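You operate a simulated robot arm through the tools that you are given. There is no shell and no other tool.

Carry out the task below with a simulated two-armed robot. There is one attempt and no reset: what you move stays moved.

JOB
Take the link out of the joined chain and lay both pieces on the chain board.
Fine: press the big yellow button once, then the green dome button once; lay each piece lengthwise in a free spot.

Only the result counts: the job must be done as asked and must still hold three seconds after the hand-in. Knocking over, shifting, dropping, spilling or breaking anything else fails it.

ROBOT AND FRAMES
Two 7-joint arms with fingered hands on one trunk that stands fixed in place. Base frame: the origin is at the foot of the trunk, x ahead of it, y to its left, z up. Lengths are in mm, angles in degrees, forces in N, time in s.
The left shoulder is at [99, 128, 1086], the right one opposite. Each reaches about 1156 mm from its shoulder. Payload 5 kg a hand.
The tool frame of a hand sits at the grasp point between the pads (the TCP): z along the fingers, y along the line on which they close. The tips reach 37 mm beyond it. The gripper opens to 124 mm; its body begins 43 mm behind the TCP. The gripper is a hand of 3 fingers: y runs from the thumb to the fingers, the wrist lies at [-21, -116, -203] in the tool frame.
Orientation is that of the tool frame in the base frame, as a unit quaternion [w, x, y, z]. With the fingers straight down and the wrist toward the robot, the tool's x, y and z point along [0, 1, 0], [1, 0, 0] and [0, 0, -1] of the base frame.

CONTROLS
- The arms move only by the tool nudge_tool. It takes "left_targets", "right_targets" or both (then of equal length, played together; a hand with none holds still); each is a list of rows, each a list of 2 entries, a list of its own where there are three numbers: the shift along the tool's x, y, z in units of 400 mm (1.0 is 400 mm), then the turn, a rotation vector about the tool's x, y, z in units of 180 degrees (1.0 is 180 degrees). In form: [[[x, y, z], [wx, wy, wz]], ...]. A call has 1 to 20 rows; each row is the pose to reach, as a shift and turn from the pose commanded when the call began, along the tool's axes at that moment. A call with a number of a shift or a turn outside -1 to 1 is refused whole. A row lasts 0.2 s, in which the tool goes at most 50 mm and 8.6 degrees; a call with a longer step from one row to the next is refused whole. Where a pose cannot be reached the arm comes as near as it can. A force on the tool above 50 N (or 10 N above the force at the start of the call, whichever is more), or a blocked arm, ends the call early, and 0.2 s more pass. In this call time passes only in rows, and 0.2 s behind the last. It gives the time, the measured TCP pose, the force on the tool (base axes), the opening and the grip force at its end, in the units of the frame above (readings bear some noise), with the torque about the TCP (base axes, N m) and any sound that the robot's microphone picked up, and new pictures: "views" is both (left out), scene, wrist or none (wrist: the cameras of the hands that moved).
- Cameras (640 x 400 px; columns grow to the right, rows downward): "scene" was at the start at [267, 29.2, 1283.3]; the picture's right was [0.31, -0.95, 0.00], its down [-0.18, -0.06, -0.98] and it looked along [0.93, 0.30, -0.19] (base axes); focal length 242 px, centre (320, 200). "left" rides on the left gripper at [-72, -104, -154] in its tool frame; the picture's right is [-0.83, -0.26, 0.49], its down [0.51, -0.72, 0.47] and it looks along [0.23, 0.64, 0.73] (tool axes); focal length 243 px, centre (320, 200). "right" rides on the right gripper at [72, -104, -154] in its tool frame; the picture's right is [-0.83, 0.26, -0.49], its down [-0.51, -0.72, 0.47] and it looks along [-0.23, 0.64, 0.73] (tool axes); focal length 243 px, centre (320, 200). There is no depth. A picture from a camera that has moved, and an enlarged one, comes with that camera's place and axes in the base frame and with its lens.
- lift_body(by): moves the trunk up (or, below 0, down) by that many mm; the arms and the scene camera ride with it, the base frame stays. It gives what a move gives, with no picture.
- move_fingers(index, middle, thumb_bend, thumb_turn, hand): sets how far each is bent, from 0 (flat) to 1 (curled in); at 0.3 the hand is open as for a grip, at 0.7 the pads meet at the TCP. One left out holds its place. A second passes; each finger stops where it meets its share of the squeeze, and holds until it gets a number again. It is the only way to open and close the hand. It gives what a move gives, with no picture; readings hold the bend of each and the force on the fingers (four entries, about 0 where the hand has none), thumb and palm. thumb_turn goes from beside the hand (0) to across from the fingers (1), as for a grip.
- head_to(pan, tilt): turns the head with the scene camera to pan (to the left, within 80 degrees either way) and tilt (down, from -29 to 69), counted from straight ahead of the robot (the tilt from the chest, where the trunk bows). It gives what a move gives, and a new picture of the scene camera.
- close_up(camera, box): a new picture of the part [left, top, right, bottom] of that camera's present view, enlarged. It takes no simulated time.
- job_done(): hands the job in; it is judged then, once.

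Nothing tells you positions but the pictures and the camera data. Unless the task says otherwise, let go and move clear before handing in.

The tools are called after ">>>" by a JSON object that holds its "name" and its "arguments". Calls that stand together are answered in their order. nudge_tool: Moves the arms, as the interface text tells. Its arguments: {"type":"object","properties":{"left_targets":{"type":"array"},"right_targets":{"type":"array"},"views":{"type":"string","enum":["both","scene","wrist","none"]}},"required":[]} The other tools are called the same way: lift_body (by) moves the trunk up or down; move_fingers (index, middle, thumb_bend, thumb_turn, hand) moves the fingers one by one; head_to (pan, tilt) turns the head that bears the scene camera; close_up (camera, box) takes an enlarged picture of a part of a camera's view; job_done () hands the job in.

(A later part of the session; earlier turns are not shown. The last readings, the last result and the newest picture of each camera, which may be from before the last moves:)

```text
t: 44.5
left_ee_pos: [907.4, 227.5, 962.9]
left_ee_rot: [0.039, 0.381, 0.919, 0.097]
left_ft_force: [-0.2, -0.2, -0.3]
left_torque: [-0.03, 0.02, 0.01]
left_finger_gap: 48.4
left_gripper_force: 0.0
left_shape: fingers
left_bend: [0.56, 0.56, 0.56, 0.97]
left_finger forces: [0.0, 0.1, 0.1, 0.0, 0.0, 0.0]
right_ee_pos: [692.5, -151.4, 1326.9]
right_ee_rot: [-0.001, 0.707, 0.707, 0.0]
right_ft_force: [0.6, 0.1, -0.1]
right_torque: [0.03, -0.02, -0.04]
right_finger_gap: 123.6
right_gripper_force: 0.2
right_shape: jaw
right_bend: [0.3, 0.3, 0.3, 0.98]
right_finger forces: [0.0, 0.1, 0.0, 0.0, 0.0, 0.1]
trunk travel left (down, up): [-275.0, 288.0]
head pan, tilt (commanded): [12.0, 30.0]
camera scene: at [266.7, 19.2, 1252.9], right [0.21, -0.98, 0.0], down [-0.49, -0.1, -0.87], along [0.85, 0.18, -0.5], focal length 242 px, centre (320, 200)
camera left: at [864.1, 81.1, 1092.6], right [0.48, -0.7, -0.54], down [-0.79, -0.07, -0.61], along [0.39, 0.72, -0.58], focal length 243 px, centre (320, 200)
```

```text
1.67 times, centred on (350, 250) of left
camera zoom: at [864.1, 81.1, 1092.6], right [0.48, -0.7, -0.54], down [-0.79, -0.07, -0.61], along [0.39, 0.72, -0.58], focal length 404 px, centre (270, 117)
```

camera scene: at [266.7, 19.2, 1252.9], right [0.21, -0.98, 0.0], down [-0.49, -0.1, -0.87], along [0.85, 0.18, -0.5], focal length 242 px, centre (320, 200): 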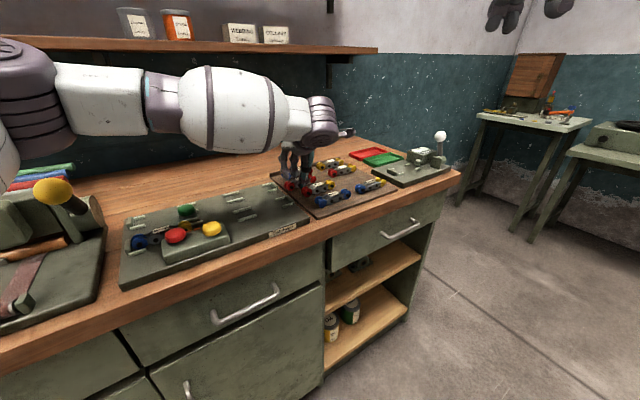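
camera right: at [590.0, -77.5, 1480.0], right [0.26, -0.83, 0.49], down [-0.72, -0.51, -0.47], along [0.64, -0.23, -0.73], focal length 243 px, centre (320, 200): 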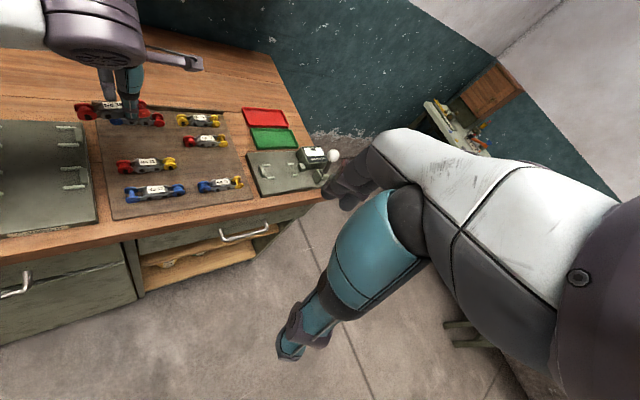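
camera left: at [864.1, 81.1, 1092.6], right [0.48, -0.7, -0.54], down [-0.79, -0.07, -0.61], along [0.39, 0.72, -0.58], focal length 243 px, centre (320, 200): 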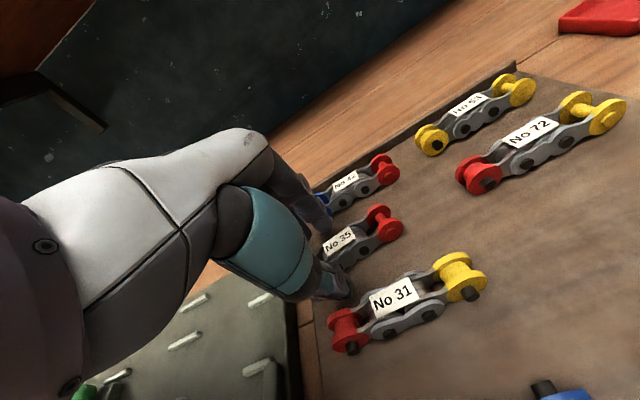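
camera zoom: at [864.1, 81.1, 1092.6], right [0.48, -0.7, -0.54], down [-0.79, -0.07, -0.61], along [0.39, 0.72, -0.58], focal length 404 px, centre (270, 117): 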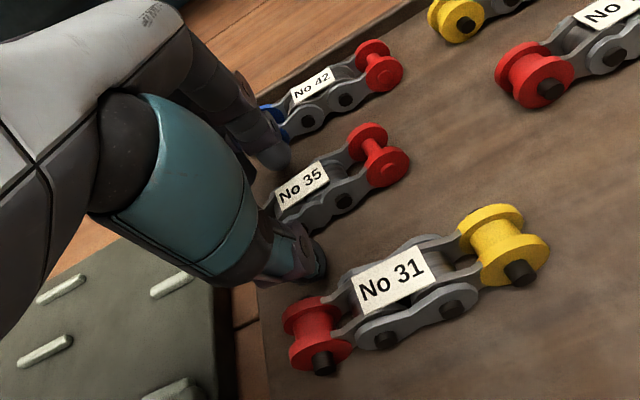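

Fingers straddle the left half of No 35, clear of No 31 and No 42. Closing the grip.

>>> {"name": "move_fingers", "arguments": {"hand": "left", "index": 0.62, "middle": 0.62, "thumb_bend": 0.62}}

>>> {"name": "move_fingers", "arguments": {"hand": "left", "index": 0.7, "middle": 0.7, "thumb_bend": 0.7}}

>>> {"name": "close_up", "arguments": {"camera": "scene", "box": [250, 130, 370, 210]}}

>>> {"name": "close_up", "arguments": {"camera": "left", "box": [200, 130, 500, 370]}}

```text
t: 45.5
left_ee_pos: [907.3, 226.4, 963.3]
left_ee_rot: [0.039, 0.382, 0.918, 0.097]
left_ft_force: [0.9, 0.2, 0.2]
left_torque: [0.0, -0.02, 0.04]
left_finger_gap: 34.3
left_gripper_force: 1.3
left_shape: fingers
left_bend: [0.61, 0.62, 0.61, 0.97]
left_finger forces: [1.7, 0.0, 0.0, 0.0, 1.1, 0.0]
right_ee_pos: [692.9, -151.2, 1327.7]
right_ee_rot: [0.0, 0.707, 0.707, 0.001]
right_ft_force: [-0.5, 0.1, -0.1]
right_torque: [-0.01, 0.01, -0.01]
right_finger_gap: 123.5
right_gripper_force: 0.0
right_shape: jaw
right_bend: [0.3, 0.3, 0.3, 0.98]
right_finger forces: [0.0, 0.1, 0.0, 0.2, 0.0, 0.0]
trunk travel left (down, up): [-275.0, 288.0]
head pan, tilt (commanded): [12.0, 30.0]
```

```text
t: 46.5
left_ee_pos: [907.8, 227.0, 962.6]
left_ee_rot: [0.039, 0.381, 0.918, 0.097]
left_ft_force: [1.5, 1.8, 2.1]
left_torque: [0.04, 0.02, -0.05]
left_finger_gap: 31.6
left_gripper_force: 12.9
left_shape: fingers
left_bend: [0.63, 0.66, 0.62, 0.97]
left_finger forces: [7.5, 5.5, 0.0, 0.0, 11.8, 0.0]
right_ee_pos: [691.5, -151.9, 1326.7]
right_ee_rot: [0.0, 0.707, 0.707, 0.0]
right_ft_force: [0.5, 0.5, 0.0]
right_torque: [0.02, 0.03, 0.02]
right_finger_gap: 123.4
right_gripper_force: 0.1
right_shape: jaw
right_bend: [0.3, 0.3, 0.3, 0.98]
right_finger forces: [0.1, 0.0, 0.0, 0.0, 0.1, 0.1]
trunk travel left (down, up): [-275.0, 288.0]
head pan, tilt (commanded): [12.0, 30.0]
```

```text
5.00 times, centred on (310, 170) of scene
camera zoom: at [266.5, 19.3, 1252.9], right [0.21, -0.98, 0.0], down [-0.49, -0.1, -0.87], along [0.85, 0.18, -0.5], focal length 1212 px, centre (370, 350)
```

zoom: 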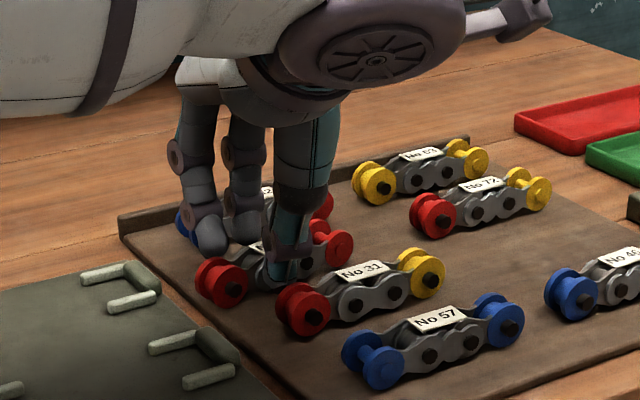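

```text
1.67 times, centred on (350, 250) of left
camera zoom: at [864.0, 81.0, 1092.7], right [0.48, -0.7, -0.54], down [-0.79, -0.07, -0.61], along [0.39, 0.71, -0.58], focal length 404 px, centre (270, 117)
```

zoom: 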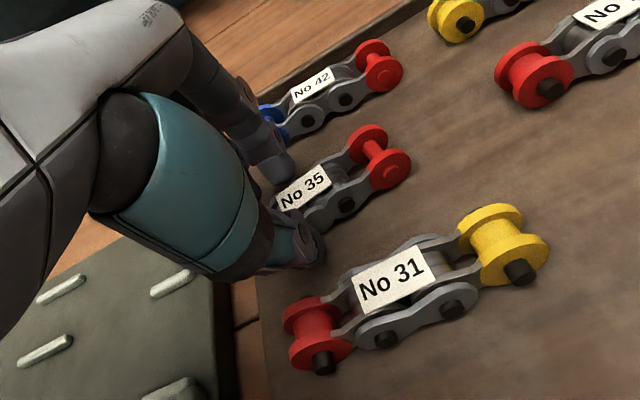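

Gripped at about 13 N. Lift 15 mm, shift right 27 mm and slightly away, with a small 4° yaw correction.

>>> {"name": "nudge_tool", "arguments": {"left_targets": [[[0, 0.0039, -0.0183], [0, 0, 0]], [[0, 0.0078, -0.0367], [0, 0, 0]], [[-0.0225, 0.0111, -0.036], [0, 0, 0.0074]], [[-0.045, 0.0143, -0.0353], [0, 0, 0.0148]], [[-0.0675, 0.0176, -0.0346], [0, 0, 0.0222]]], "views": "both"}}

>>> {"name": "close_up", "arguments": {"camera": "scene", "box": [250, 130, 370, 210]}}

>>> {"name": "close_up", "arguments": {"camera": "left", "box": [200, 130, 500, 370]}}

```text
t: 47.7
left_ee_pos: [930.4, 211.6, 977.5]
left_ee_rot: [0.036, 0.414, 0.905, 0.097]
left_ft_force: [-0.7, 0.0, -3.0]
left_torque: [-0.03, 0.04, 0.01]
left_finger_gap: 32.1
left_gripper_force: 11.0
left_shape: fingers
left_bend: [0.63, 0.67, 0.62, 0.97]
left_finger forces: [7.1, 4.2, 0.0, 0.1, 11.2, 0.0]
right_ee_pos: [693.7, -151.4, 1326.6]
right_ee_rot: [0.0, 0.707, 0.707, 0.0]
right_ft_force: [-0.3, -0.6, -0.1]
right_torque: [0.0, 0.0, 0.0]
right_finger_gap: 123.6
right_gripper_force: 0.1
right_shape: jaw
right_bend: [0.3, 0.3, 0.3, 0.98]
right_finger forces: [0.0, 0.0, 0.0, 0.0, 0.0, 0.1]
trunk travel left (down, up): [-275.0, 288.0]
head pan, tilt (commanded): [12.0, 30.0]
camera scene: at [267.5, 19.4, 1252.7], right [0.21, -0.98, 0.0], down [-0.49, -0.1, -0.87], along [0.85, 0.18, -0.5], focal length 242 px, centre (320, 200)
camera left: at [877.9, 66.7, 1105.6], right [0.42, -0.72, -0.55], down [-0.8, -0.01, -0.6], along [0.43, 0.69, -0.58], focal length 243 px, centre (320, 200)
```

scene: 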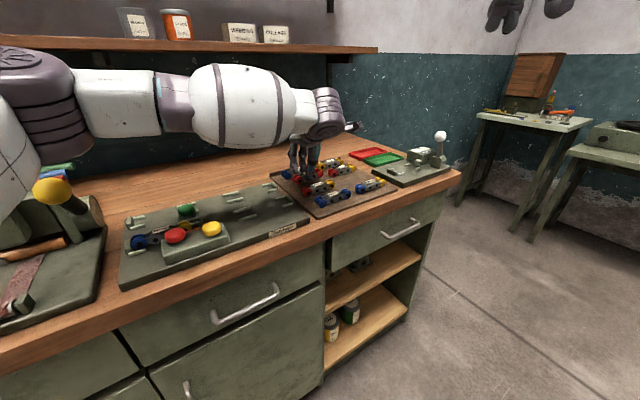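
left: 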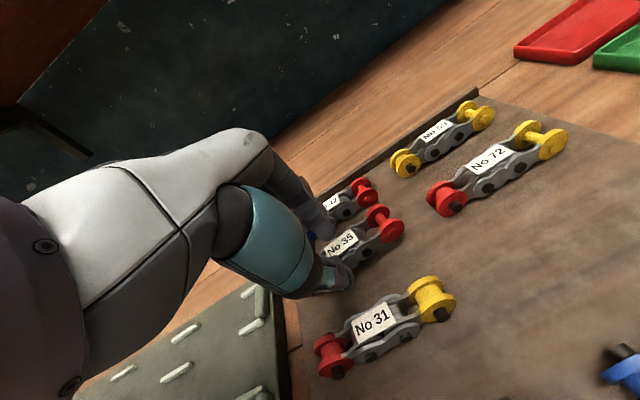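

```text
5.00 times, centred on (310, 170) of scene
camera zoom: at [267.5, 19.4, 1252.7], right [0.21, -0.98, 0.0], down [-0.49, -0.1, -0.87], along [0.85, 0.18, -0.5], focal length 1212 px, centre (370, 350)
```

zoom: 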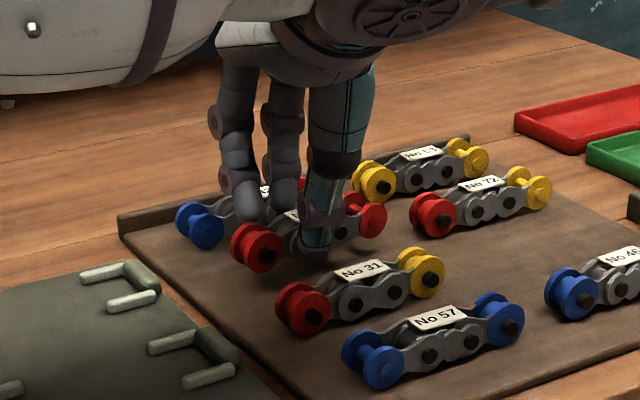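

```text
1.67 times, centred on (350, 250) of left
camera zoom: at [877.9, 66.7, 1105.6], right [0.42, -0.72, -0.55], down [-0.8, -0.01, -0.6], along [0.43, 0.69, -0.58], focal length 404 px, centre (270, 117)
```

zoom: 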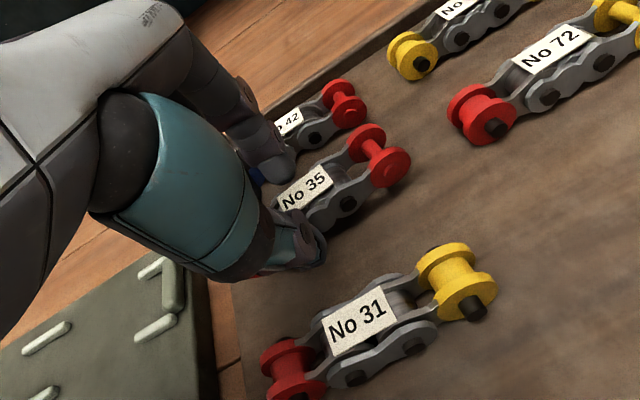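

No 35 is now centred in the left-column spot. Lowering it to the board.

>>> {"name": "nudge_tool", "arguments": {"left_targets": [[[0, -0.0031, 0.0147], [0, 0, 0]], [[0, -0.0047, 0.022], [0, 0, 0]], [[0, -0.0057, 0.0269], [0, 0, 0]], [[0, -0.0068, 0.0318], [0, 0, 0]]], "views": "none"}}

>>> {"name": "close_up", "arguments": {"camera": "scene", "box": [250, 130, 370, 210]}}

```text
t: 48.7
left_ee_pos: [929.2, 211.4, 964.6]
left_ee_rot: [0.035, 0.414, 0.905, 0.097]
left_ft_force: [-0.4, 0.4, -1.4]
left_torque: [-0.01, -0.01, 0.01]
left_finger_gap: 31.8
left_gripper_force: 11.3
left_shape: fingers
left_bend: [0.63, 0.67, 0.62, 0.97]
left_finger forces: [7.4, 4.2, 0.1, 0.0, 11.5, 0.1]
right_ee_pos: [693.1, -152.2, 1326.6]
right_ee_rot: [0.0, 0.708, 0.707, 0.0]
right_ft_force: [-0.6, 0.2, 0.6]
right_torque: [-0.01, -0.03, 0.03]
right_finger_gap: 123.9
right_gripper_force: 0.1
right_shape: jaw
right_bend: [0.3, 0.3, 0.3, 0.98]
right_finger forces: [0.0, 0.0, 0.0, 0.0, 0.0, 0.0]
trunk travel left (down, up): [-275.0, 288.0]
head pan, tilt (commanded): [12.0, 30.0]
```

```text
5.00 times, centred on (310, 170) of scene
camera zoom: at [267.2, 19.4, 1252.8], right [0.21, -0.98, 0.0], down [-0.49, -0.1, -0.87], along [0.85, 0.18, -0.5], focal length 1212 px, centre (370, 350)
```

zoom: 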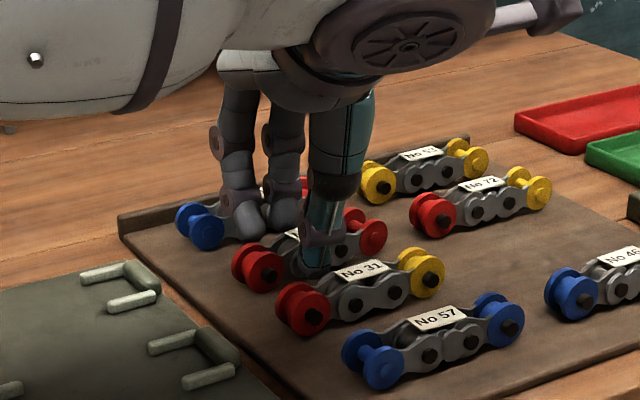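

>>> {"name": "nudge_tool", "arguments": {"left_targets": [[[0, -0.001, 0.0049], [0, 0, 0]], [[0, -0.0016, 0.0074], [0, 0, 0]]], "views": "none"}}

```text
t: 49.3
left_ee_pos: [929.8, 209.5, 963.8]
left_ee_rot: [0.037, 0.414, 0.904, 0.1]
left_ft_force: [1.4, 0.4, 6.7]
left_torque: [-0.01, -0.02, 0.0]
left_finger_gap: 31.6
left_gripper_force: 13.0
left_shape: fingers
left_bend: [0.63, 0.67, 0.63, 0.97]
left_finger forces: [9.3, 5.6, 0.0, 0.0, 12.1, 0.0]
right_ee_pos: [692.0, -152.8, 1327.2]
right_ee_rot: [0.0, 0.708, 0.707, 0.0]
right_ft_force: [-1.2, -0.6, -0.1]
right_torque: [0.0, 0.0, 0.04]
right_finger_gap: 123.9
right_gripper_force: 0.0
right_shape: jaw
right_bend: [0.3, 0.3, 0.3, 0.98]
right_finger forces: [0.1, 0.0, 0.0, 0.0, 0.0, 0.0]
trunk travel left (down, up): [-275.0, 288.0]
head pan, tilt (commanded): [12.0, 30.0]
```

No 35 is now touching the board (about 7 N). I'll release it gently and look.

>>> {"name": "move_fingers", "arguments": {"hand": "left", "index": 0.58, "middle": 0.58, "thumb_bend": 0.58}}

>>> {"name": "close_up", "arguments": {"camera": "scene", "box": [250, 130, 370, 210]}}

>>> {"name": "close_up", "arguments": {"camera": "left", "box": [200, 130, 500, 370]}}

```text
t: 50.3
left_ee_pos: [929.2, 211.2, 961.4]
left_ee_rot: [0.035, 0.414, 0.904, 0.099]
left_ft_force: [0.8, -0.2, -0.6]
left_torque: [0.03, -0.01, -0.01]
left_finger_gap: 45.5
left_gripper_force: 0.1
left_shape: fingers
left_bend: [0.57, 0.57, 0.57, 0.97]
left_finger forces: [0.0, 0.0, 0.1, 0.0, 0.0, 0.2]
right_ee_pos: [693.3, -151.5, 1327.8]
right_ee_rot: [0.0, 0.707, 0.707, 0.0]
right_ft_force: [-0.9, 0.1, 0.7]
right_torque: [-0.01, 0.0, -0.01]
right_finger_gap: 123.6
right_gripper_force: 0.2
right_shape: jaw
right_bend: [0.3, 0.3, 0.3, 0.98]
right_finger forces: [0.0, 0.0, 0.1, 0.1, 0.1, 0.0]
trunk travel left (down, up): [-275.0, 288.0]
head pan, tilt (commanded): [12.0, 30.0]
```

```text
5.00 times, centred on (310, 170) of scene
camera zoom: at [266.8, 19.3, 1252.8], right [0.21, -0.98, 0.0], down [-0.49, -0.1, -0.87], along [0.85, 0.18, -0.5], focal length 1212 px, centre (370, 350)
```

zoom: 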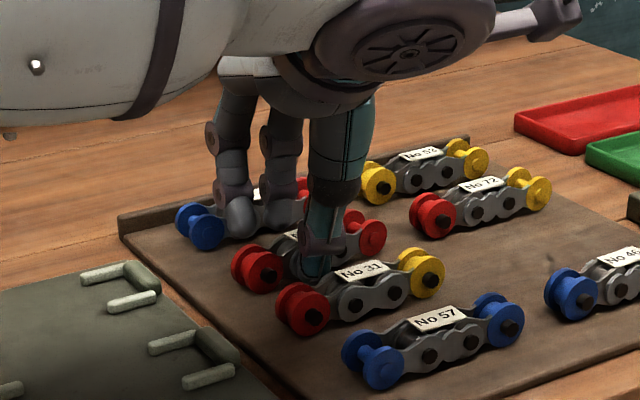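

```text
1.67 times, centred on (350, 250) of left
camera zoom: at [877.2, 66.4, 1089.9], right [0.42, -0.72, -0.55], down [-0.8, -0.01, -0.6], along [0.43, 0.69, -0.58], focal length 404 px, centre (270, 117)
```

zoom: 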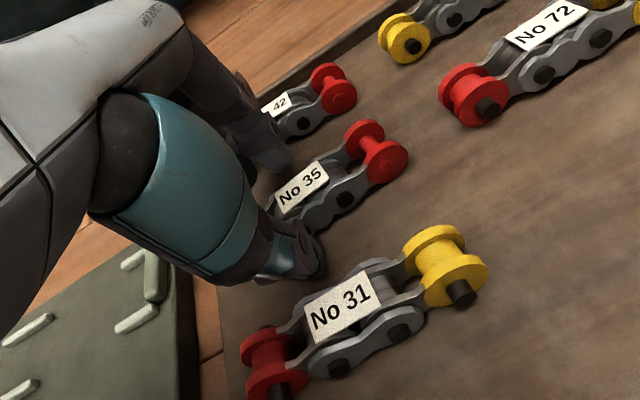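

Released. I'll retract straight up and back off to view the result.

>>> {"name": "nudge_tool", "arguments": {"left_targets": [[[0, 0.0104, -0.0489], [0, 0, 0]], [[0, 0.0312, -0.1467], [0, 0, 0]], [[0, 0.052, -0.2445], [0, 0, 0]], [[0.1, 0.06, -0.29], [0, 0, 0]], [[0.2, 0.06, -0.3], [0, 0, 0]], [[0.3, 0.06, -0.3], [0, 0, 0]], [[0.4, 0.06, -0.3], [0, 0, 0]], [[0.5, 0.06, -0.3], [0, 0, 0]]], "views": "both"}}

>>> {"name": "close_up", "arguments": {"camera": "scene", "box": [230, 120, 410, 240]}}

>>> {"name": "close_up", "arguments": {"camera": "right", "box": [60, 70, 270, 230]}}

```text
t: 52.1
left_ee_pos: [797.8, 360.1, 1088.2]
left_ee_rot: [0.037, 0.413, 0.905, 0.098]
left_ft_force: [-0.9, -0.4, -0.3]
left_torque: [-0.06, -0.03, 0.02]
left_finger_gap: 45.7
left_gripper_force: 0.1
left_shape: fingers
left_bend: [0.57, 0.57, 0.57, 0.97]
left_finger forces: [0.1, 0.1, 0.1, 0.0, 0.0, 0.1]
right_ee_pos: [690.7, -151.4, 1327.4]
right_ee_rot: [0.0, 0.707, 0.707, 0.001]
right_ft_force: [-0.3, 1.2, 1.3]
right_torque: [-0.01, -0.02, -0.03]
right_finger_gap: 123.9
right_gripper_force: 0.1
right_shape: jaw
right_bend: [0.3, 0.3, 0.3, 0.98]
right_finger forces: [0.0, 0.0, 0.0, 0.1, 0.0, 0.1]
trunk travel left (down, up): [-275.0, 288.0]
head pan, tilt (commanded): [12.0, 30.0]
camera scene: at [265.6, 20.1, 1253.1], right [0.21, -0.98, 0.0], down [-0.49, -0.1, -0.87], along [0.85, 0.18, -0.5], focal length 242 px, centre (320, 200)
camera left: at [745.1, 215.7, 1216.2], right [0.42, -0.72, -0.55], down [-0.8, -0.01, -0.6], along [0.43, 0.69, -0.58], focal length 243 px, centre (320, 200)
```

scene: 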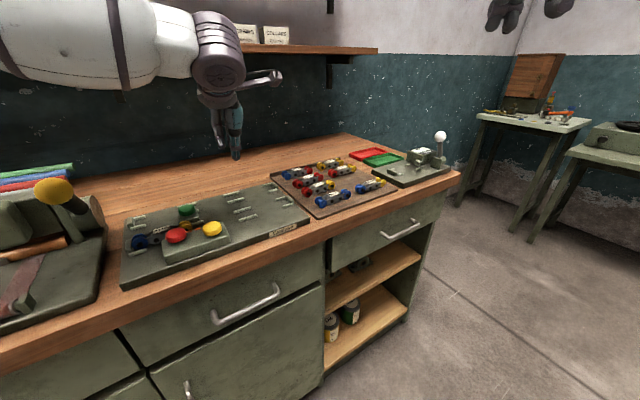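
left: 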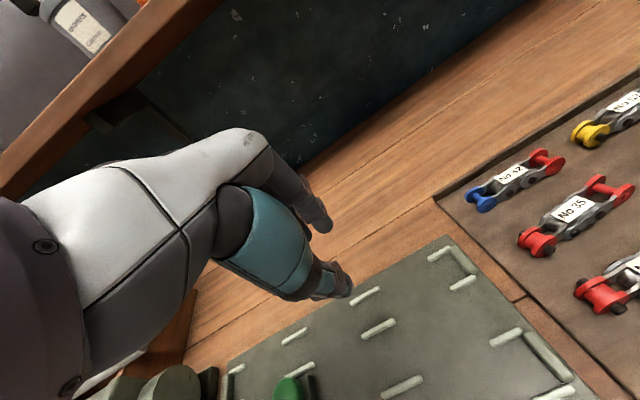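

```text
3.33 times, centred on (320, 180) of scene
camera zoom: at [265.6, 20.1, 1253.1], right [0.21, -0.98, 0.0], down [-0.49, -0.1, -0.87], along [0.85, 0.18, -0.5], focal length 808 px, centre (320, 267)
```

zoom: 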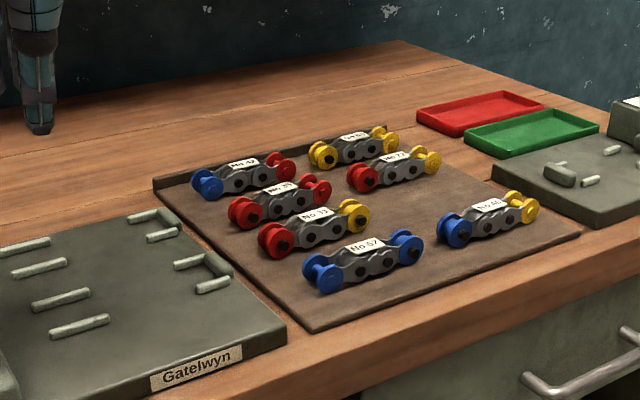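

```text
2.50 times, centred on (165, 150) of right
camera zoom: at [586.6, -78.3, 1480.8], right [0.26, -0.83, 0.49], down [-0.72, -0.51, -0.47], along [0.64, -0.23, -0.73], focal length 606 px, centre (708, 325)
```

zoom: 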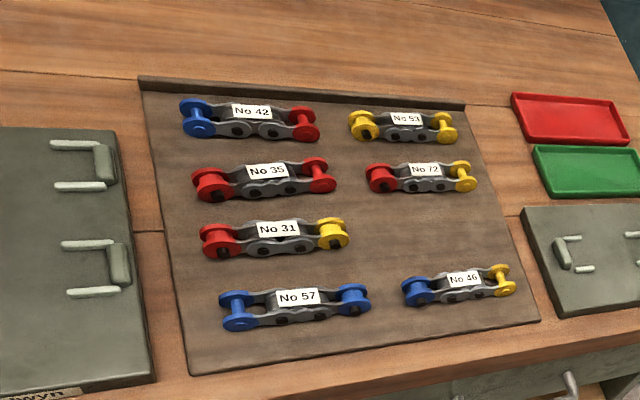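

No 35 lies neatly in its spot. No 64 will go to the right-column spot with the right hand (better reach there). First I'll move the left arm well out of the way, up and to the left.

>>> {"name": "nudge_tool", "arguments": {"left_targets": [[[0, 0.0208, -0.0978], [0, 0, 0]], [[0, 0.0416, -0.1956], [0, 0, 0]], [[0, 0.0624, -0.2934], [0, 0, 0]], [[0, 0.0832, -0.3912], [0, 0, 0]], [[0.1066, 0.073, -0.3934], [0, 0, 0]], [[0.2131, 0.0628, -0.3955], [0, 0, 0]], [[0.3197, 0.0526, -0.3977], [0, 0, 0]], [[0.4262, 0.0424, -0.3999], [0, 0, 0]], [[0.5328, 0.0323, -0.402], [0, 0, 0]], [[0.6393, 0.0221, -0.4042], [0, 0, 0]], [[0.7459, 0.0119, -0.4064], [0, 0, 0]], [[0.8524, 0.0017, -0.4085], [0, 0, 0]], [[0.959, -0.0085, -0.4107], [0, 0, 0]]], "views": "none"}}

>>> {"name": "move_fingers", "arguments": {"hand": "right", "index": 0.54, "middle": 0.54, "thumb_bend": 0.54}}

>>> {"name": "head_to", "arguments": {"pan": 40, "tilt": 25}}

```text
t: 54.9
left_ee_pos: [521.3, 625.3, 1251.1]
left_ee_rot: [0.035, 0.414, 0.904, 0.096]
left_ft_force: [-0.3, 0.4, 0.0]
left_torque: [-0.05, 0.01, -0.02]
left_finger_gap: 45.6
left_gripper_force: 0.0
left_shape: fingers
left_bend: [0.57, 0.57, 0.57, 0.98]
left_finger forces: [0.0, 0.0, 0.0, 0.0, 0.0, 0.0]
right_ee_pos: [694.2, -149.2, 1326.2]
right_ee_rot: [0.001, 0.707, 0.707, -0.001]
right_ft_force: [0.1, -0.1, -0.6]
right_torque: [-0.02, 0.01, 0.0]
right_finger_gap: 123.7
right_gripper_force: 0.0
right_shape: jaw
right_bend: [0.3, 0.3, 0.3, 0.98]
right_finger forces: [0.0, 0.1, 0.1, 0.0, 0.0, 0.1]
trunk travel left (down, up): [-275.0, 288.0]
head pan, tilt (commanded): [12.0, 30.0]
```

```text
t: 55.9
left_ee_pos: [519.7, 622.4, 1252.9]
left_ee_rot: [0.036, 0.413, 0.905, 0.097]
left_ft_force: [-0.1, 0.4, 0.0]
left_torque: [0.03, 0.03, 0.01]
left_finger_gap: 45.8
left_gripper_force: 0.0
left_shape: fingers
left_bend: [0.57, 0.57, 0.57, 0.98]
left_finger forces: [0.0, 0.1, 0.0, 0.1, 0.0, 0.1]
right_ee_pos: [693.6, -152.6, 1326.3]
right_ee_rot: [0.0, 0.707, 0.707, 0.001]
right_ft_force: [-0.4, 0.3, 0.8]
right_torque: [-0.01, 0.04, 0.03]
right_finger_gap: 56.1
right_gripper_force: 0.1
right_shape: fingers
right_bend: [0.54, 0.54, 0.54, 0.98]
right_finger forces: [0.0, 0.0, 0.0, 0.1, 0.1, 0.1]
trunk travel left (down, up): [-275.0, 288.0]
head pan, tilt (commanded): [12.0, 30.0]
```

```text
t: 56.8
left_ee_pos: [519.9, 622.4, 1253.5]
left_ee_rot: [0.036, 0.413, 0.904, 0.098]
left_ft_force: [-0.3, 0.6, -0.1]
left_torque: [-0.02, 0.0, -0.03]
left_finger_gap: 45.8
left_gripper_force: 0.1
left_shape: fingers
left_bend: [0.57, 0.57, 0.57, 0.98]
left_finger forces: [0.0, 0.1, 0.0, 0.0, 0.0, 0.0]
right_ee_pos: [693.0, -152.9, 1327.4]
right_ee_rot: [-0.001, 0.707, 0.707, 0.0]
right_ft_force: [0.4, 1.0, 0.1]
right_torque: [0.02, -0.01, 0.0]
right_finger_gap: 55.6
right_gripper_force: 0.1
right_shape: fingers
right_bend: [0.54, 0.54, 0.54, 0.98]
right_finger forces: [0.0, 0.0, 0.0, 0.0, 0.1, 0.0]
trunk travel left (down, up): [-275.0, 288.0]
head pan, tilt (commanded): [40.0, 25.0]
camera scene: at [249.0, 59.7, 1260.8], right [0.64, -0.77, 0.0], down [-0.32, -0.27, -0.91], along [0.69, 0.58, -0.42], focal length 242 px, centre (320, 200)
```

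scene: 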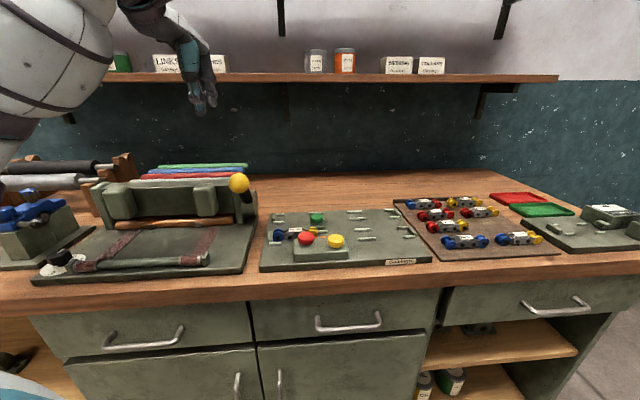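

The way is clear. Now I bring the right hand across toward the fixture in two stages, turning it to bench alignment with the same 12° tilt.

>>> {"name": "nudge_tool", "arguments": {"right_targets": [[[0.1079, -0.0189, 0.0311], [-0.009, 0.0037, -0.0356]], [[0.2157, -0.0379, 0.0621], [-0.0181, 0.0075, -0.0712]], [[0.3236, -0.0568, 0.0932], [-0.0271, 0.0112, -0.1068]], [[0.4314, -0.0757, 0.1243], [-0.0361, 0.015, -0.1423]], [[0.5393, -0.0946, 0.1554], [-0.0451, 0.0187, -0.1779]], [[0.6471, -0.1136, 0.1864], [-0.0542, 0.0225, -0.2135]], [[0.755, -0.1325, 0.2175], [-0.0632, 0.0262, -0.2491]]], "views": "both"}}

```text
t: 58.4
left_ee_pos: [521.7, 624.4, 1250.9]
left_ee_rot: [0.037, 0.414, 0.904, 0.098]
left_ft_force: [-0.8, 0.3, -0.6]
left_torque: [-0.04, 0.0, -0.03]
left_finger_gap: 45.5
left_gripper_force: 0.0
left_shape: fingers
left_bend: [0.57, 0.57, 0.57, 0.98]
left_finger forces: [0.0, 0.0, 0.0, 0.0, 0.1, 0.0]
right_ee_pos: [640.5, 150.4, 1239.8]
right_ee_rot: [0.041, 0.381, 0.919, 0.096]
right_ft_force: [-0.4, -0.5, 1.0]
right_torque: [-0.08, 0.01, -0.01]
right_finger_gap: 55.7
right_gripper_force: 0.1
right_shape: fingers
right_bend: [0.54, 0.54, 0.54, 0.98]
right_finger forces: [0.1, 0.1, 0.1, 0.0, 0.0, 0.1]
trunk travel left (down, up): [-275.0, 288.0]
head pan, tilt (commanded): [40.0, 25.0]
camera scene: at [249.7, 61.1, 1260.5], right [0.64, -0.77, 0.0], down [-0.32, -0.27, -0.91], along [0.69, 0.58, -0.42], focal length 242 px, centre (320, 200)
camera right: at [494.9, 108.2, 1367.8], right [0.7, -0.48, 0.54], down [-0.07, -0.79, -0.61], along [0.71, 0.39, -0.58], focal length 243 px, centre (320, 200)
```

scene: 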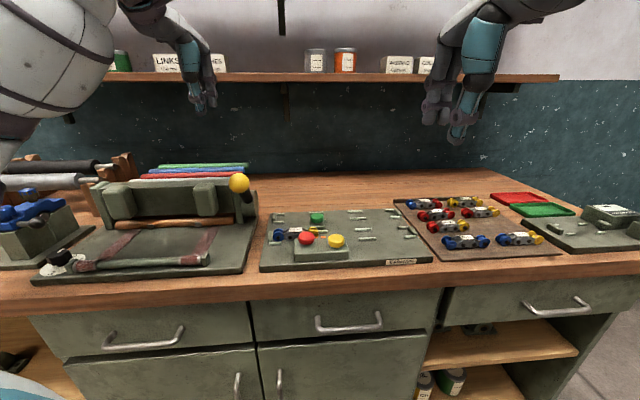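
right: 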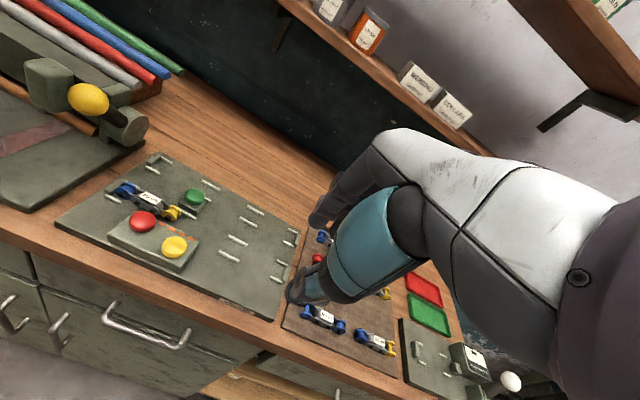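

Good. Second stage: hover above No 64.

>>> {"name": "nudge_tool", "arguments": {"right_targets": [[[0.0755, 0.0375, 0.0622], [0, 0, 0]], [[0.151, 0.075, 0.1244], [0, 0, 0]], [[0.2265, 0.1124, 0.1866], [0, 0, 0]], [[0.302, 0.1499, 0.2489], [0, 0, 0]], [[0.3775, 0.1874, 0.3111], [0, 0, 0]], [[0.453, 0.2249, 0.3733], [0, 0, 0]], [[0.5285, 0.2623, 0.4355], [0, 0, 0]], [[0.604, 0.2998, 0.4977], [0, 0, 0]]], "views": "both"}}

>>> {"name": "head_to", "arguments": {"pan": 48, "tilt": 36}}

>>> {"name": "close_up", "arguments": {"camera": "scene", "box": [250, 100, 400, 220]}}

>>> {"name": "close_up", "arguments": {"camera": "right", "box": [180, 150, 430, 370]}}

```text
t: 60.2
left_ee_pos: [520.3, 623.6, 1251.6]
left_ee_rot: [0.036, 0.414, 0.904, 0.097]
left_ft_force: [0.3, -0.3, 0.7]
left_torque: [-0.02, -0.02, -0.02]
left_finger_gap: 45.5
left_gripper_force: 0.1
left_shape: fingers
left_bend: [0.57, 0.57, 0.57, 0.98]
left_finger forces: [0.0, 0.0, 0.0, 0.0, 0.0, 0.0]
right_ee_pos: [580.2, 433.2, 1068.9]
right_ee_rot: [0.041, 0.381, 0.919, 0.096]
right_ft_force: [-0.3, 1.1, -0.7]
right_torque: [-0.05, -0.01, -0.02]
right_finger_gap: 55.6
right_gripper_force: 0.0
right_shape: fingers
right_bend: [0.54, 0.54, 0.54, 0.98]
right_finger forces: [0.1, 0.0, 0.0, 0.0, 0.0, 0.1]
trunk travel left (down, up): [-275.0, 288.0]
head pan, tilt (commanded): [40.0, 25.0]
camera scene: at [248.9, 61.4, 1260.7], right [0.64, -0.77, 0.0], down [-0.32, -0.27, -0.91], along [0.69, 0.58, -0.42], focal length 242 px, centre (320, 200)
camera right: at [433.7, 391.6, 1197.2], right [0.7, -0.48, 0.54], down [-0.07, -0.79, -0.61], along [0.72, 0.39, -0.58], focal length 243 px, centre (320, 200)
```

scene: 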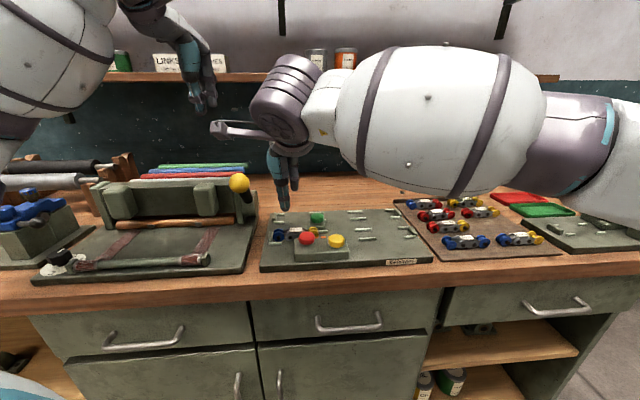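
right: 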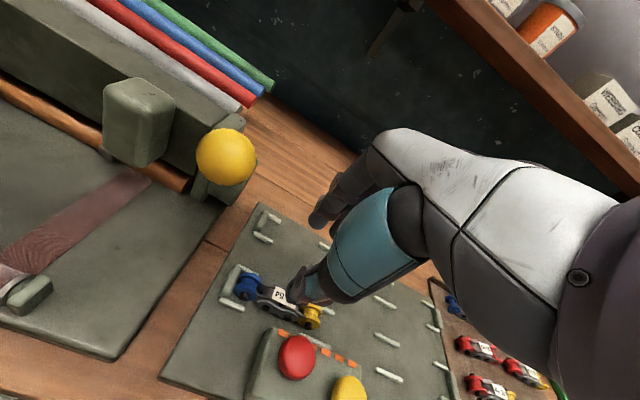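

```text
t: 60.9
left_ee_pos: [519.6, 622.4, 1251.6]
left_ee_rot: [0.036, 0.413, 0.905, 0.098]
left_ft_force: [-0.4, -0.6, 0.4]
left_torque: [0.02, 0.01, -0.01]
left_finger_gap: 45.6
left_gripper_force: 0.1
left_shape: fingers
left_bend: [0.57, 0.57, 0.57, 0.98]
left_finger forces: [0.0, 0.1, 0.0, 0.0, 0.0, 0.0]
right_ee_pos: [580.1, 431.2, 1070.3]
right_ee_rot: [0.04, 0.382, 0.918, 0.097]
right_ft_force: [-0.4, 0.4, 0.5]
right_torque: [0.0, -0.02, 0.02]
right_finger_gap: 56.0
right_gripper_force: 0.0
right_shape: fingers
right_bend: [0.54, 0.54, 0.54, 0.98]
right_finger forces: [0.0, 0.1, 0.0, 0.1, 0.0, 0.1]
trunk travel left (down, up): [-275.0, 288.0]
head pan, tilt (commanded): [48.0, 36.0]
camera scene: at [237.0, 65.1, 1243.6], right [0.74, -0.67, 0.0], down [-0.39, -0.44, -0.81], along [0.54, 0.6, -0.59], focal length 242 px, centre (320, 200)
```

scene: 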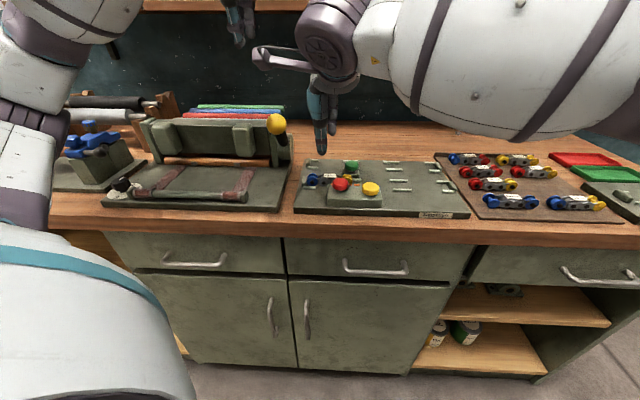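

```text
3.33 times, centred on (325, 160) of scene
camera zoom: at [237.0, 65.1, 1243.6], right [0.74, -0.67, 0.0], down [-0.39, -0.44, -0.81], along [0.54, 0.6, -0.59], focal length 808 px, centre (303, 333)
```

zoom: 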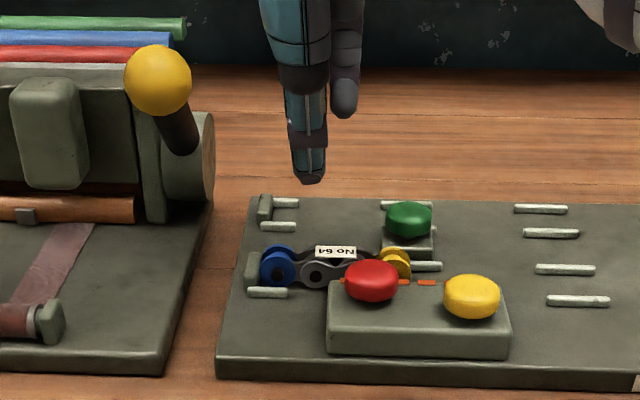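

```text
1.82 times, centred on (305, 260) of right
camera zoom: at [434.0, 388.9, 1198.4], right [0.7, -0.48, 0.54], down [-0.07, -0.79, -0.61], along [0.72, 0.39, -0.58], focal length 441 px, centre (347, 91)
```

zoom: 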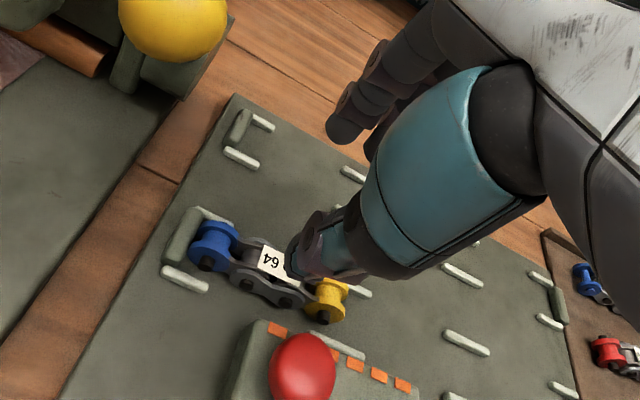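

The right thumb is lined up with the gap between the end rail and the block (s≈100). I'll lower to just above the piece and check.

>>> {"name": "nudge_tool", "arguments": {"right_targets": [[[0, -0.0142, 0.0788], [0, 0, 0]], [[0, -0.0284, 0.1575], [0, 0, 0]]], "views": "both"}}

>>> {"name": "close_up", "arguments": {"camera": "scene", "box": [290, 130, 390, 210]}}

>>> {"name": "close_up", "arguments": {"camera": "right", "box": [180, 150, 430, 370]}}

```text
t: 61.5
left_ee_pos: [519.2, 623.6, 1253.8]
left_ee_rot: [0.036, 0.413, 0.905, 0.098]
left_ft_force: [0.2, 0.2, -0.8]
left_torque: [0.01, 0.04, -0.04]
left_finger_gap: 45.9
left_gripper_force: 0.2
left_shape: fingers
left_bend: [0.57, 0.57, 0.57, 0.98]
left_finger forces: [0.1, 0.0, 0.0, 0.2, 0.0, 0.0]
right_ee_pos: [583.3, 433.8, 1006.6]
right_ee_rot: [0.04, 0.381, 0.919, 0.097]
right_ft_force: [0.2, 0.4, -0.4]
right_torque: [-0.01, -0.02, -0.02]
right_finger_gap: 55.7
right_gripper_force: 0.1
right_shape: fingers
right_bend: [0.54, 0.54, 0.54, 0.98]
right_finger forces: [0.0, 0.0, 0.0, 0.0, 0.1, 0.0]
trunk travel left (down, up): [-275.0, 288.0]
head pan, tilt (commanded): [48.0, 36.0]
camera scene: at [237.5, 65.7, 1243.4], right [0.74, -0.67, 0.0], down [-0.39, -0.44, -0.81], along [0.54, 0.6, -0.59], focal length 242 px, centre (320, 200)
camera right: at [436.5, 391.9, 1133.7], right [0.7, -0.48, 0.54], down [-0.07, -0.79, -0.61], along [0.71, 0.39, -0.58], focal length 243 px, centre (320, 200)
```

scene: 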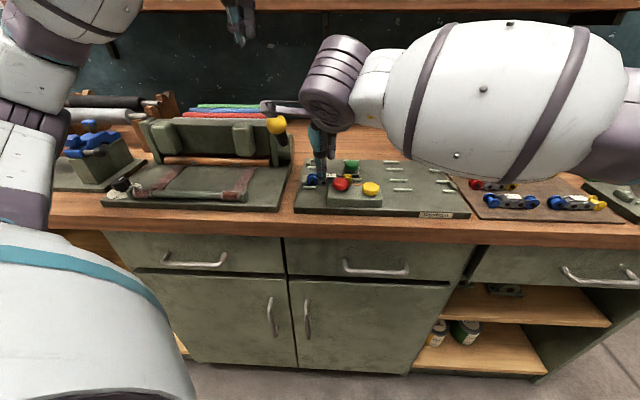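
right: 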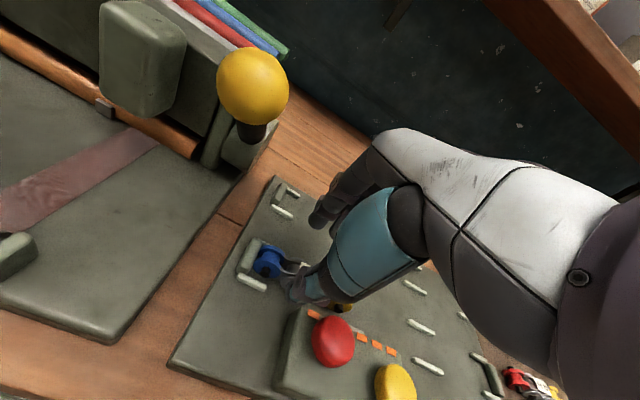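

```text
5.00 times, centred on (340, 170) of scene
camera zoom: at [237.5, 65.7, 1243.4], right [0.74, -0.67, 0.0], down [-0.39, -0.44, -0.81], along [0.54, 0.6, -0.59], focal length 1212 px, centre (220, 350)
```

zoom: 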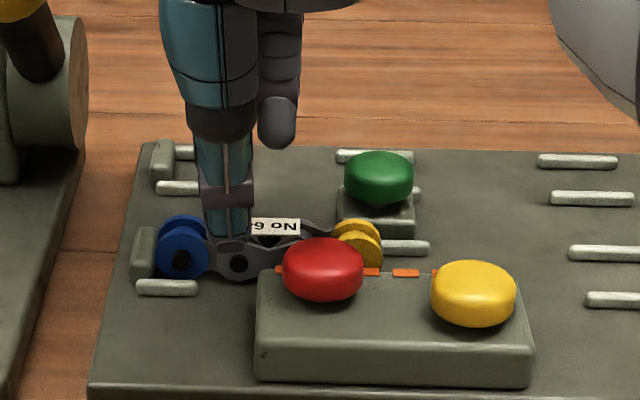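

```text
1.82 times, centred on (305, 260) of right
camera zoom: at [436.5, 391.9, 1133.7], right [0.7, -0.48, 0.54], down [-0.07, -0.79, -0.61], along [0.71, 0.39, -0.58], focal length 441 px, centre (347, 91)
```

zoom: 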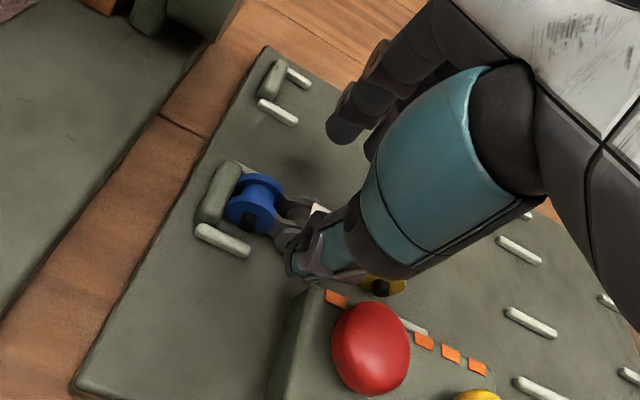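

Margins of about 5 mm on each side of the thumb look right. Lowering slowly to grasp depth.

>>> {"name": "nudge_tool", "arguments": {"right_targets": [[[0, -0.0052, 0.0245], [0, 0, 0]], [[0, -0.0104, 0.0489], [0, 0, 0]], [[0, -0.0143, 0.0673], [0, 0, 0]], [[0, -0.0169, 0.0797], [0, 0, 0]]], "views": "both"}}

>>> {"name": "close_up", "arguments": {"camera": "scene", "box": [290, 130, 390, 210]}}

>>> {"name": "close_up", "arguments": {"camera": "right", "box": [180, 150, 430, 370]}}

```text
t: 62.5
left_ee_pos: [520.2, 622.4, 1253.5]
left_ee_rot: [0.035, 0.414, 0.905, 0.098]
left_ft_force: [0.7, -0.1, 0.0]
left_torque: [0.0, -0.04, 0.0]
left_finger_gap: 45.8
left_gripper_force: 0.1
left_shape: fingers
left_bend: [0.57, 0.57, 0.57, 0.98]
left_finger forces: [0.0, 0.0, 0.0, 0.1, 0.0, 0.0]
right_ee_pos: [583.3, 434.2, 973.3]
right_ee_rot: [0.041, 0.38, 0.919, 0.096]
right_ft_force: [0.2, -1.0, 0.0]
right_torque: [-0.01, 0.0, 0.0]
right_finger_gap: 55.8
right_gripper_force: 0.2
right_shape: fingers
right_bend: [0.54, 0.54, 0.54, 0.98]
right_finger forces: [0.1, 0.0, 0.0, 0.1, 0.0, 0.0]
trunk travel left (down, up): [-275.0, 288.0]
head pan, tilt (commanded): [48.0, 36.0]
camera scene: at [237.2, 65.6, 1243.4], right [0.74, -0.67, 0.0], down [-0.39, -0.44, -0.81], along [0.54, 0.6, -0.59], focal length 242 px, centre (320, 200)
camera right: at [436.8, 391.5, 1101.0], right [0.7, -0.48, 0.54], down [-0.07, -0.79, -0.61], along [0.72, 0.39, -0.58], focal length 243 px, centre (320, 200)
```

scene: 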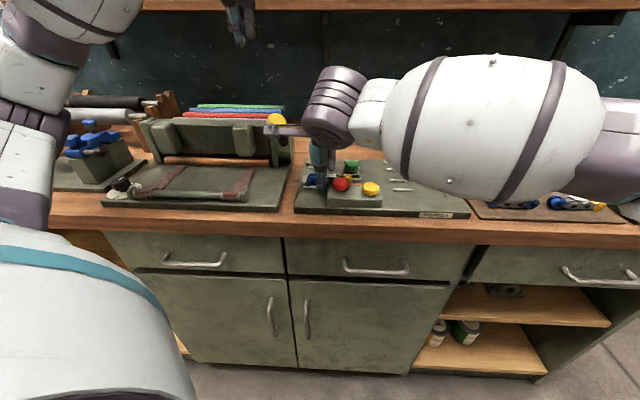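
right: 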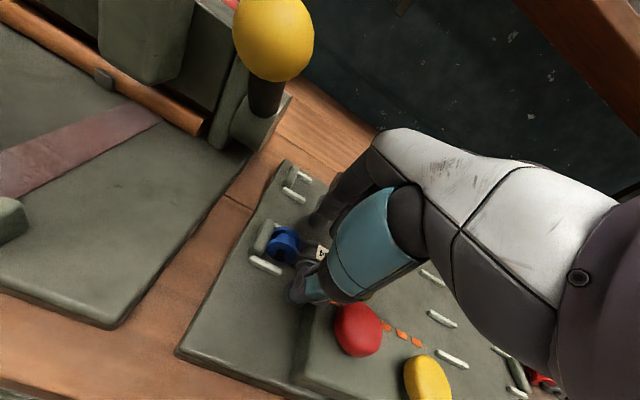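

```text
5.00 times, centred on (340, 170) of scene
camera zoom: at [237.2, 65.6, 1243.4], right [0.74, -0.67, 0.0], down [-0.39, -0.44, -0.81], along [0.54, 0.6, -0.59], focal length 1212 px, centre (220, 350)
```

zoom: 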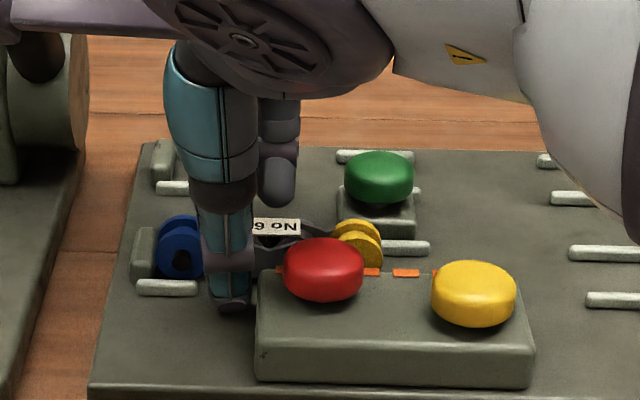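

```text
1.82 times, centred on (305, 260) of right
camera zoom: at [436.8, 391.5, 1101.0], right [0.7, -0.48, 0.54], down [-0.07, -0.79, -0.61], along [0.72, 0.39, -0.58], focal length 441 px, centre (347, 91)
```

zoom: 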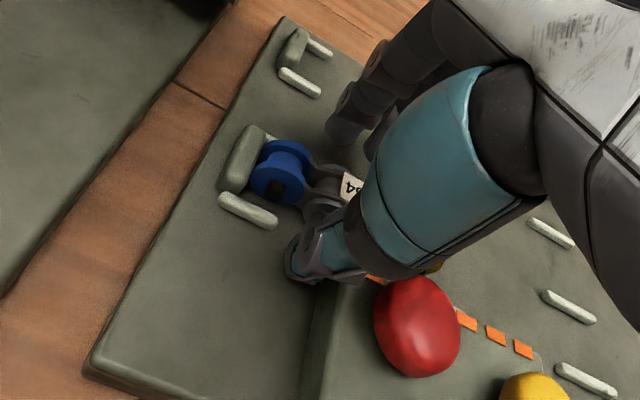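

No contact with anything yet, and the thumb sits beside the block. Closing the right hand on No 64.

>>> {"name": "move_fingers", "arguments": {"hand": "right", "index": 0.61, "middle": 0.61, "thumb_bend": 0.61}}

>>> {"name": "move_fingers", "arguments": {"hand": "right", "index": 0.7, "middle": 0.7, "thumb_bend": 0.7}}

>>> {"name": "close_up", "arguments": {"camera": "scene", "box": [290, 130, 390, 210]}}

>>> {"name": "close_up", "arguments": {"camera": "right", "box": [180, 150, 430, 370]}}

```text
t: 63.5
left_ee_pos: [520.0, 622.5, 1253.2]
left_ee_rot: [0.036, 0.413, 0.904, 0.098]
left_ft_force: [-0.3, 0.2, -0.2]
left_torque: [-0.02, 0.04, 0.01]
left_finger_gap: 45.6
left_gripper_force: 0.0
left_shape: fingers
left_bend: [0.57, 0.57, 0.57, 0.98]
left_finger forces: [0.0, 0.0, 0.0, 0.1, 0.1, 0.1]
right_ee_pos: [582.6, 434.1, 973.6]
right_ee_rot: [0.039, 0.381, 0.919, 0.096]
right_ft_force: [0.4, 0.5, -0.8]
right_torque: [0.03, -0.03, -0.01]
right_finger_gap: 35.3
right_gripper_force: 0.3
right_shape: fingers
right_bend: [0.6, 0.61, 0.61, 0.98]
right_finger forces: [0.4, 0.5, 0.0, 0.1, 0.3, 0.0]
trunk travel left (down, up): [-275.0, 288.0]
head pan, tilt (commanded): [48.0, 36.0]
```

```text
t: 64.5
left_ee_pos: [521.1, 623.0, 1252.9]
left_ee_rot: [0.036, 0.413, 0.905, 0.098]
left_ft_force: [-0.7, 0.0, 0.3]
left_torque: [0.02, 0.0, -0.01]
left_finger_gap: 45.7
left_gripper_force: 0.1
left_shape: fingers
left_bend: [0.57, 0.57, 0.57, 0.98]
left_finger forces: [0.1, 0.1, 0.0, 0.0, 0.0, 0.0]
right_ee_pos: [583.2, 434.5, 973.0]
right_ee_rot: [0.04, 0.381, 0.919, 0.096]
right_ft_force: [3.8, 2.3, 5.3]
right_torque: [0.05, -0.15, 0.13]
right_finger_gap: 30.9
right_gripper_force: 12.9
right_shape: fingers
right_bend: [0.63, 0.65, 0.63, 0.97]
right_finger forces: [7.6, 8.2, 0.0, 0.1, 11.2, 0.0]
trunk travel left (down, up): [-275.0, 288.0]
head pan, tilt (commanded): [48.0, 36.0]
```

```text
5.00 times, centred on (340, 170) of scene
camera zoom: at [237.0, 65.6, 1243.5], right [0.74, -0.67, 0.0], down [-0.39, -0.44, -0.81], along [0.54, 0.6, -0.59], focal length 1212 px, centre (220, 350)
```

zoom: 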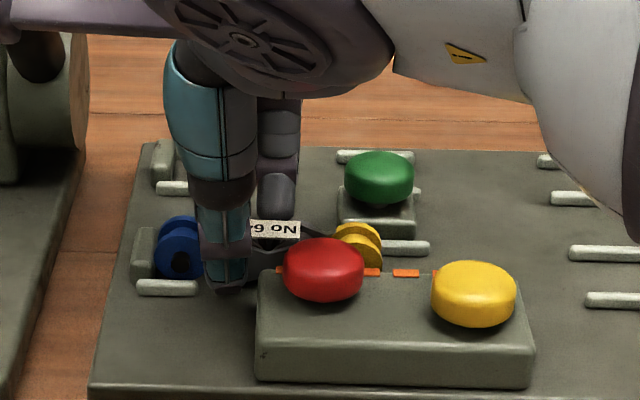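

```text
1.82 times, centred on (305, 260) of right
camera zoom: at [436.7, 391.5, 1101.4], right [0.7, -0.48, 0.54], down [-0.07, -0.79, -0.61], along [0.72, 0.39, -0.58], focal length 441 px, centre (347, 91)
```

zoom: 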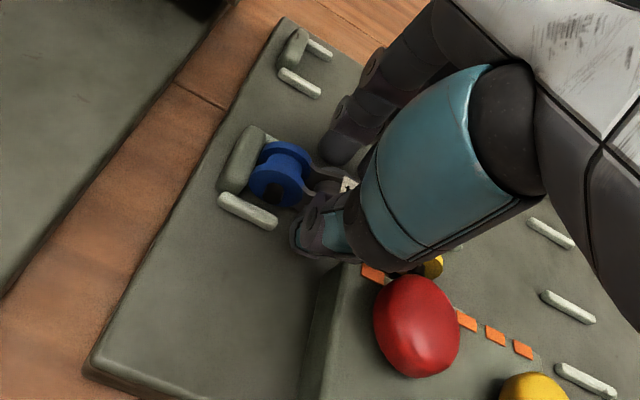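

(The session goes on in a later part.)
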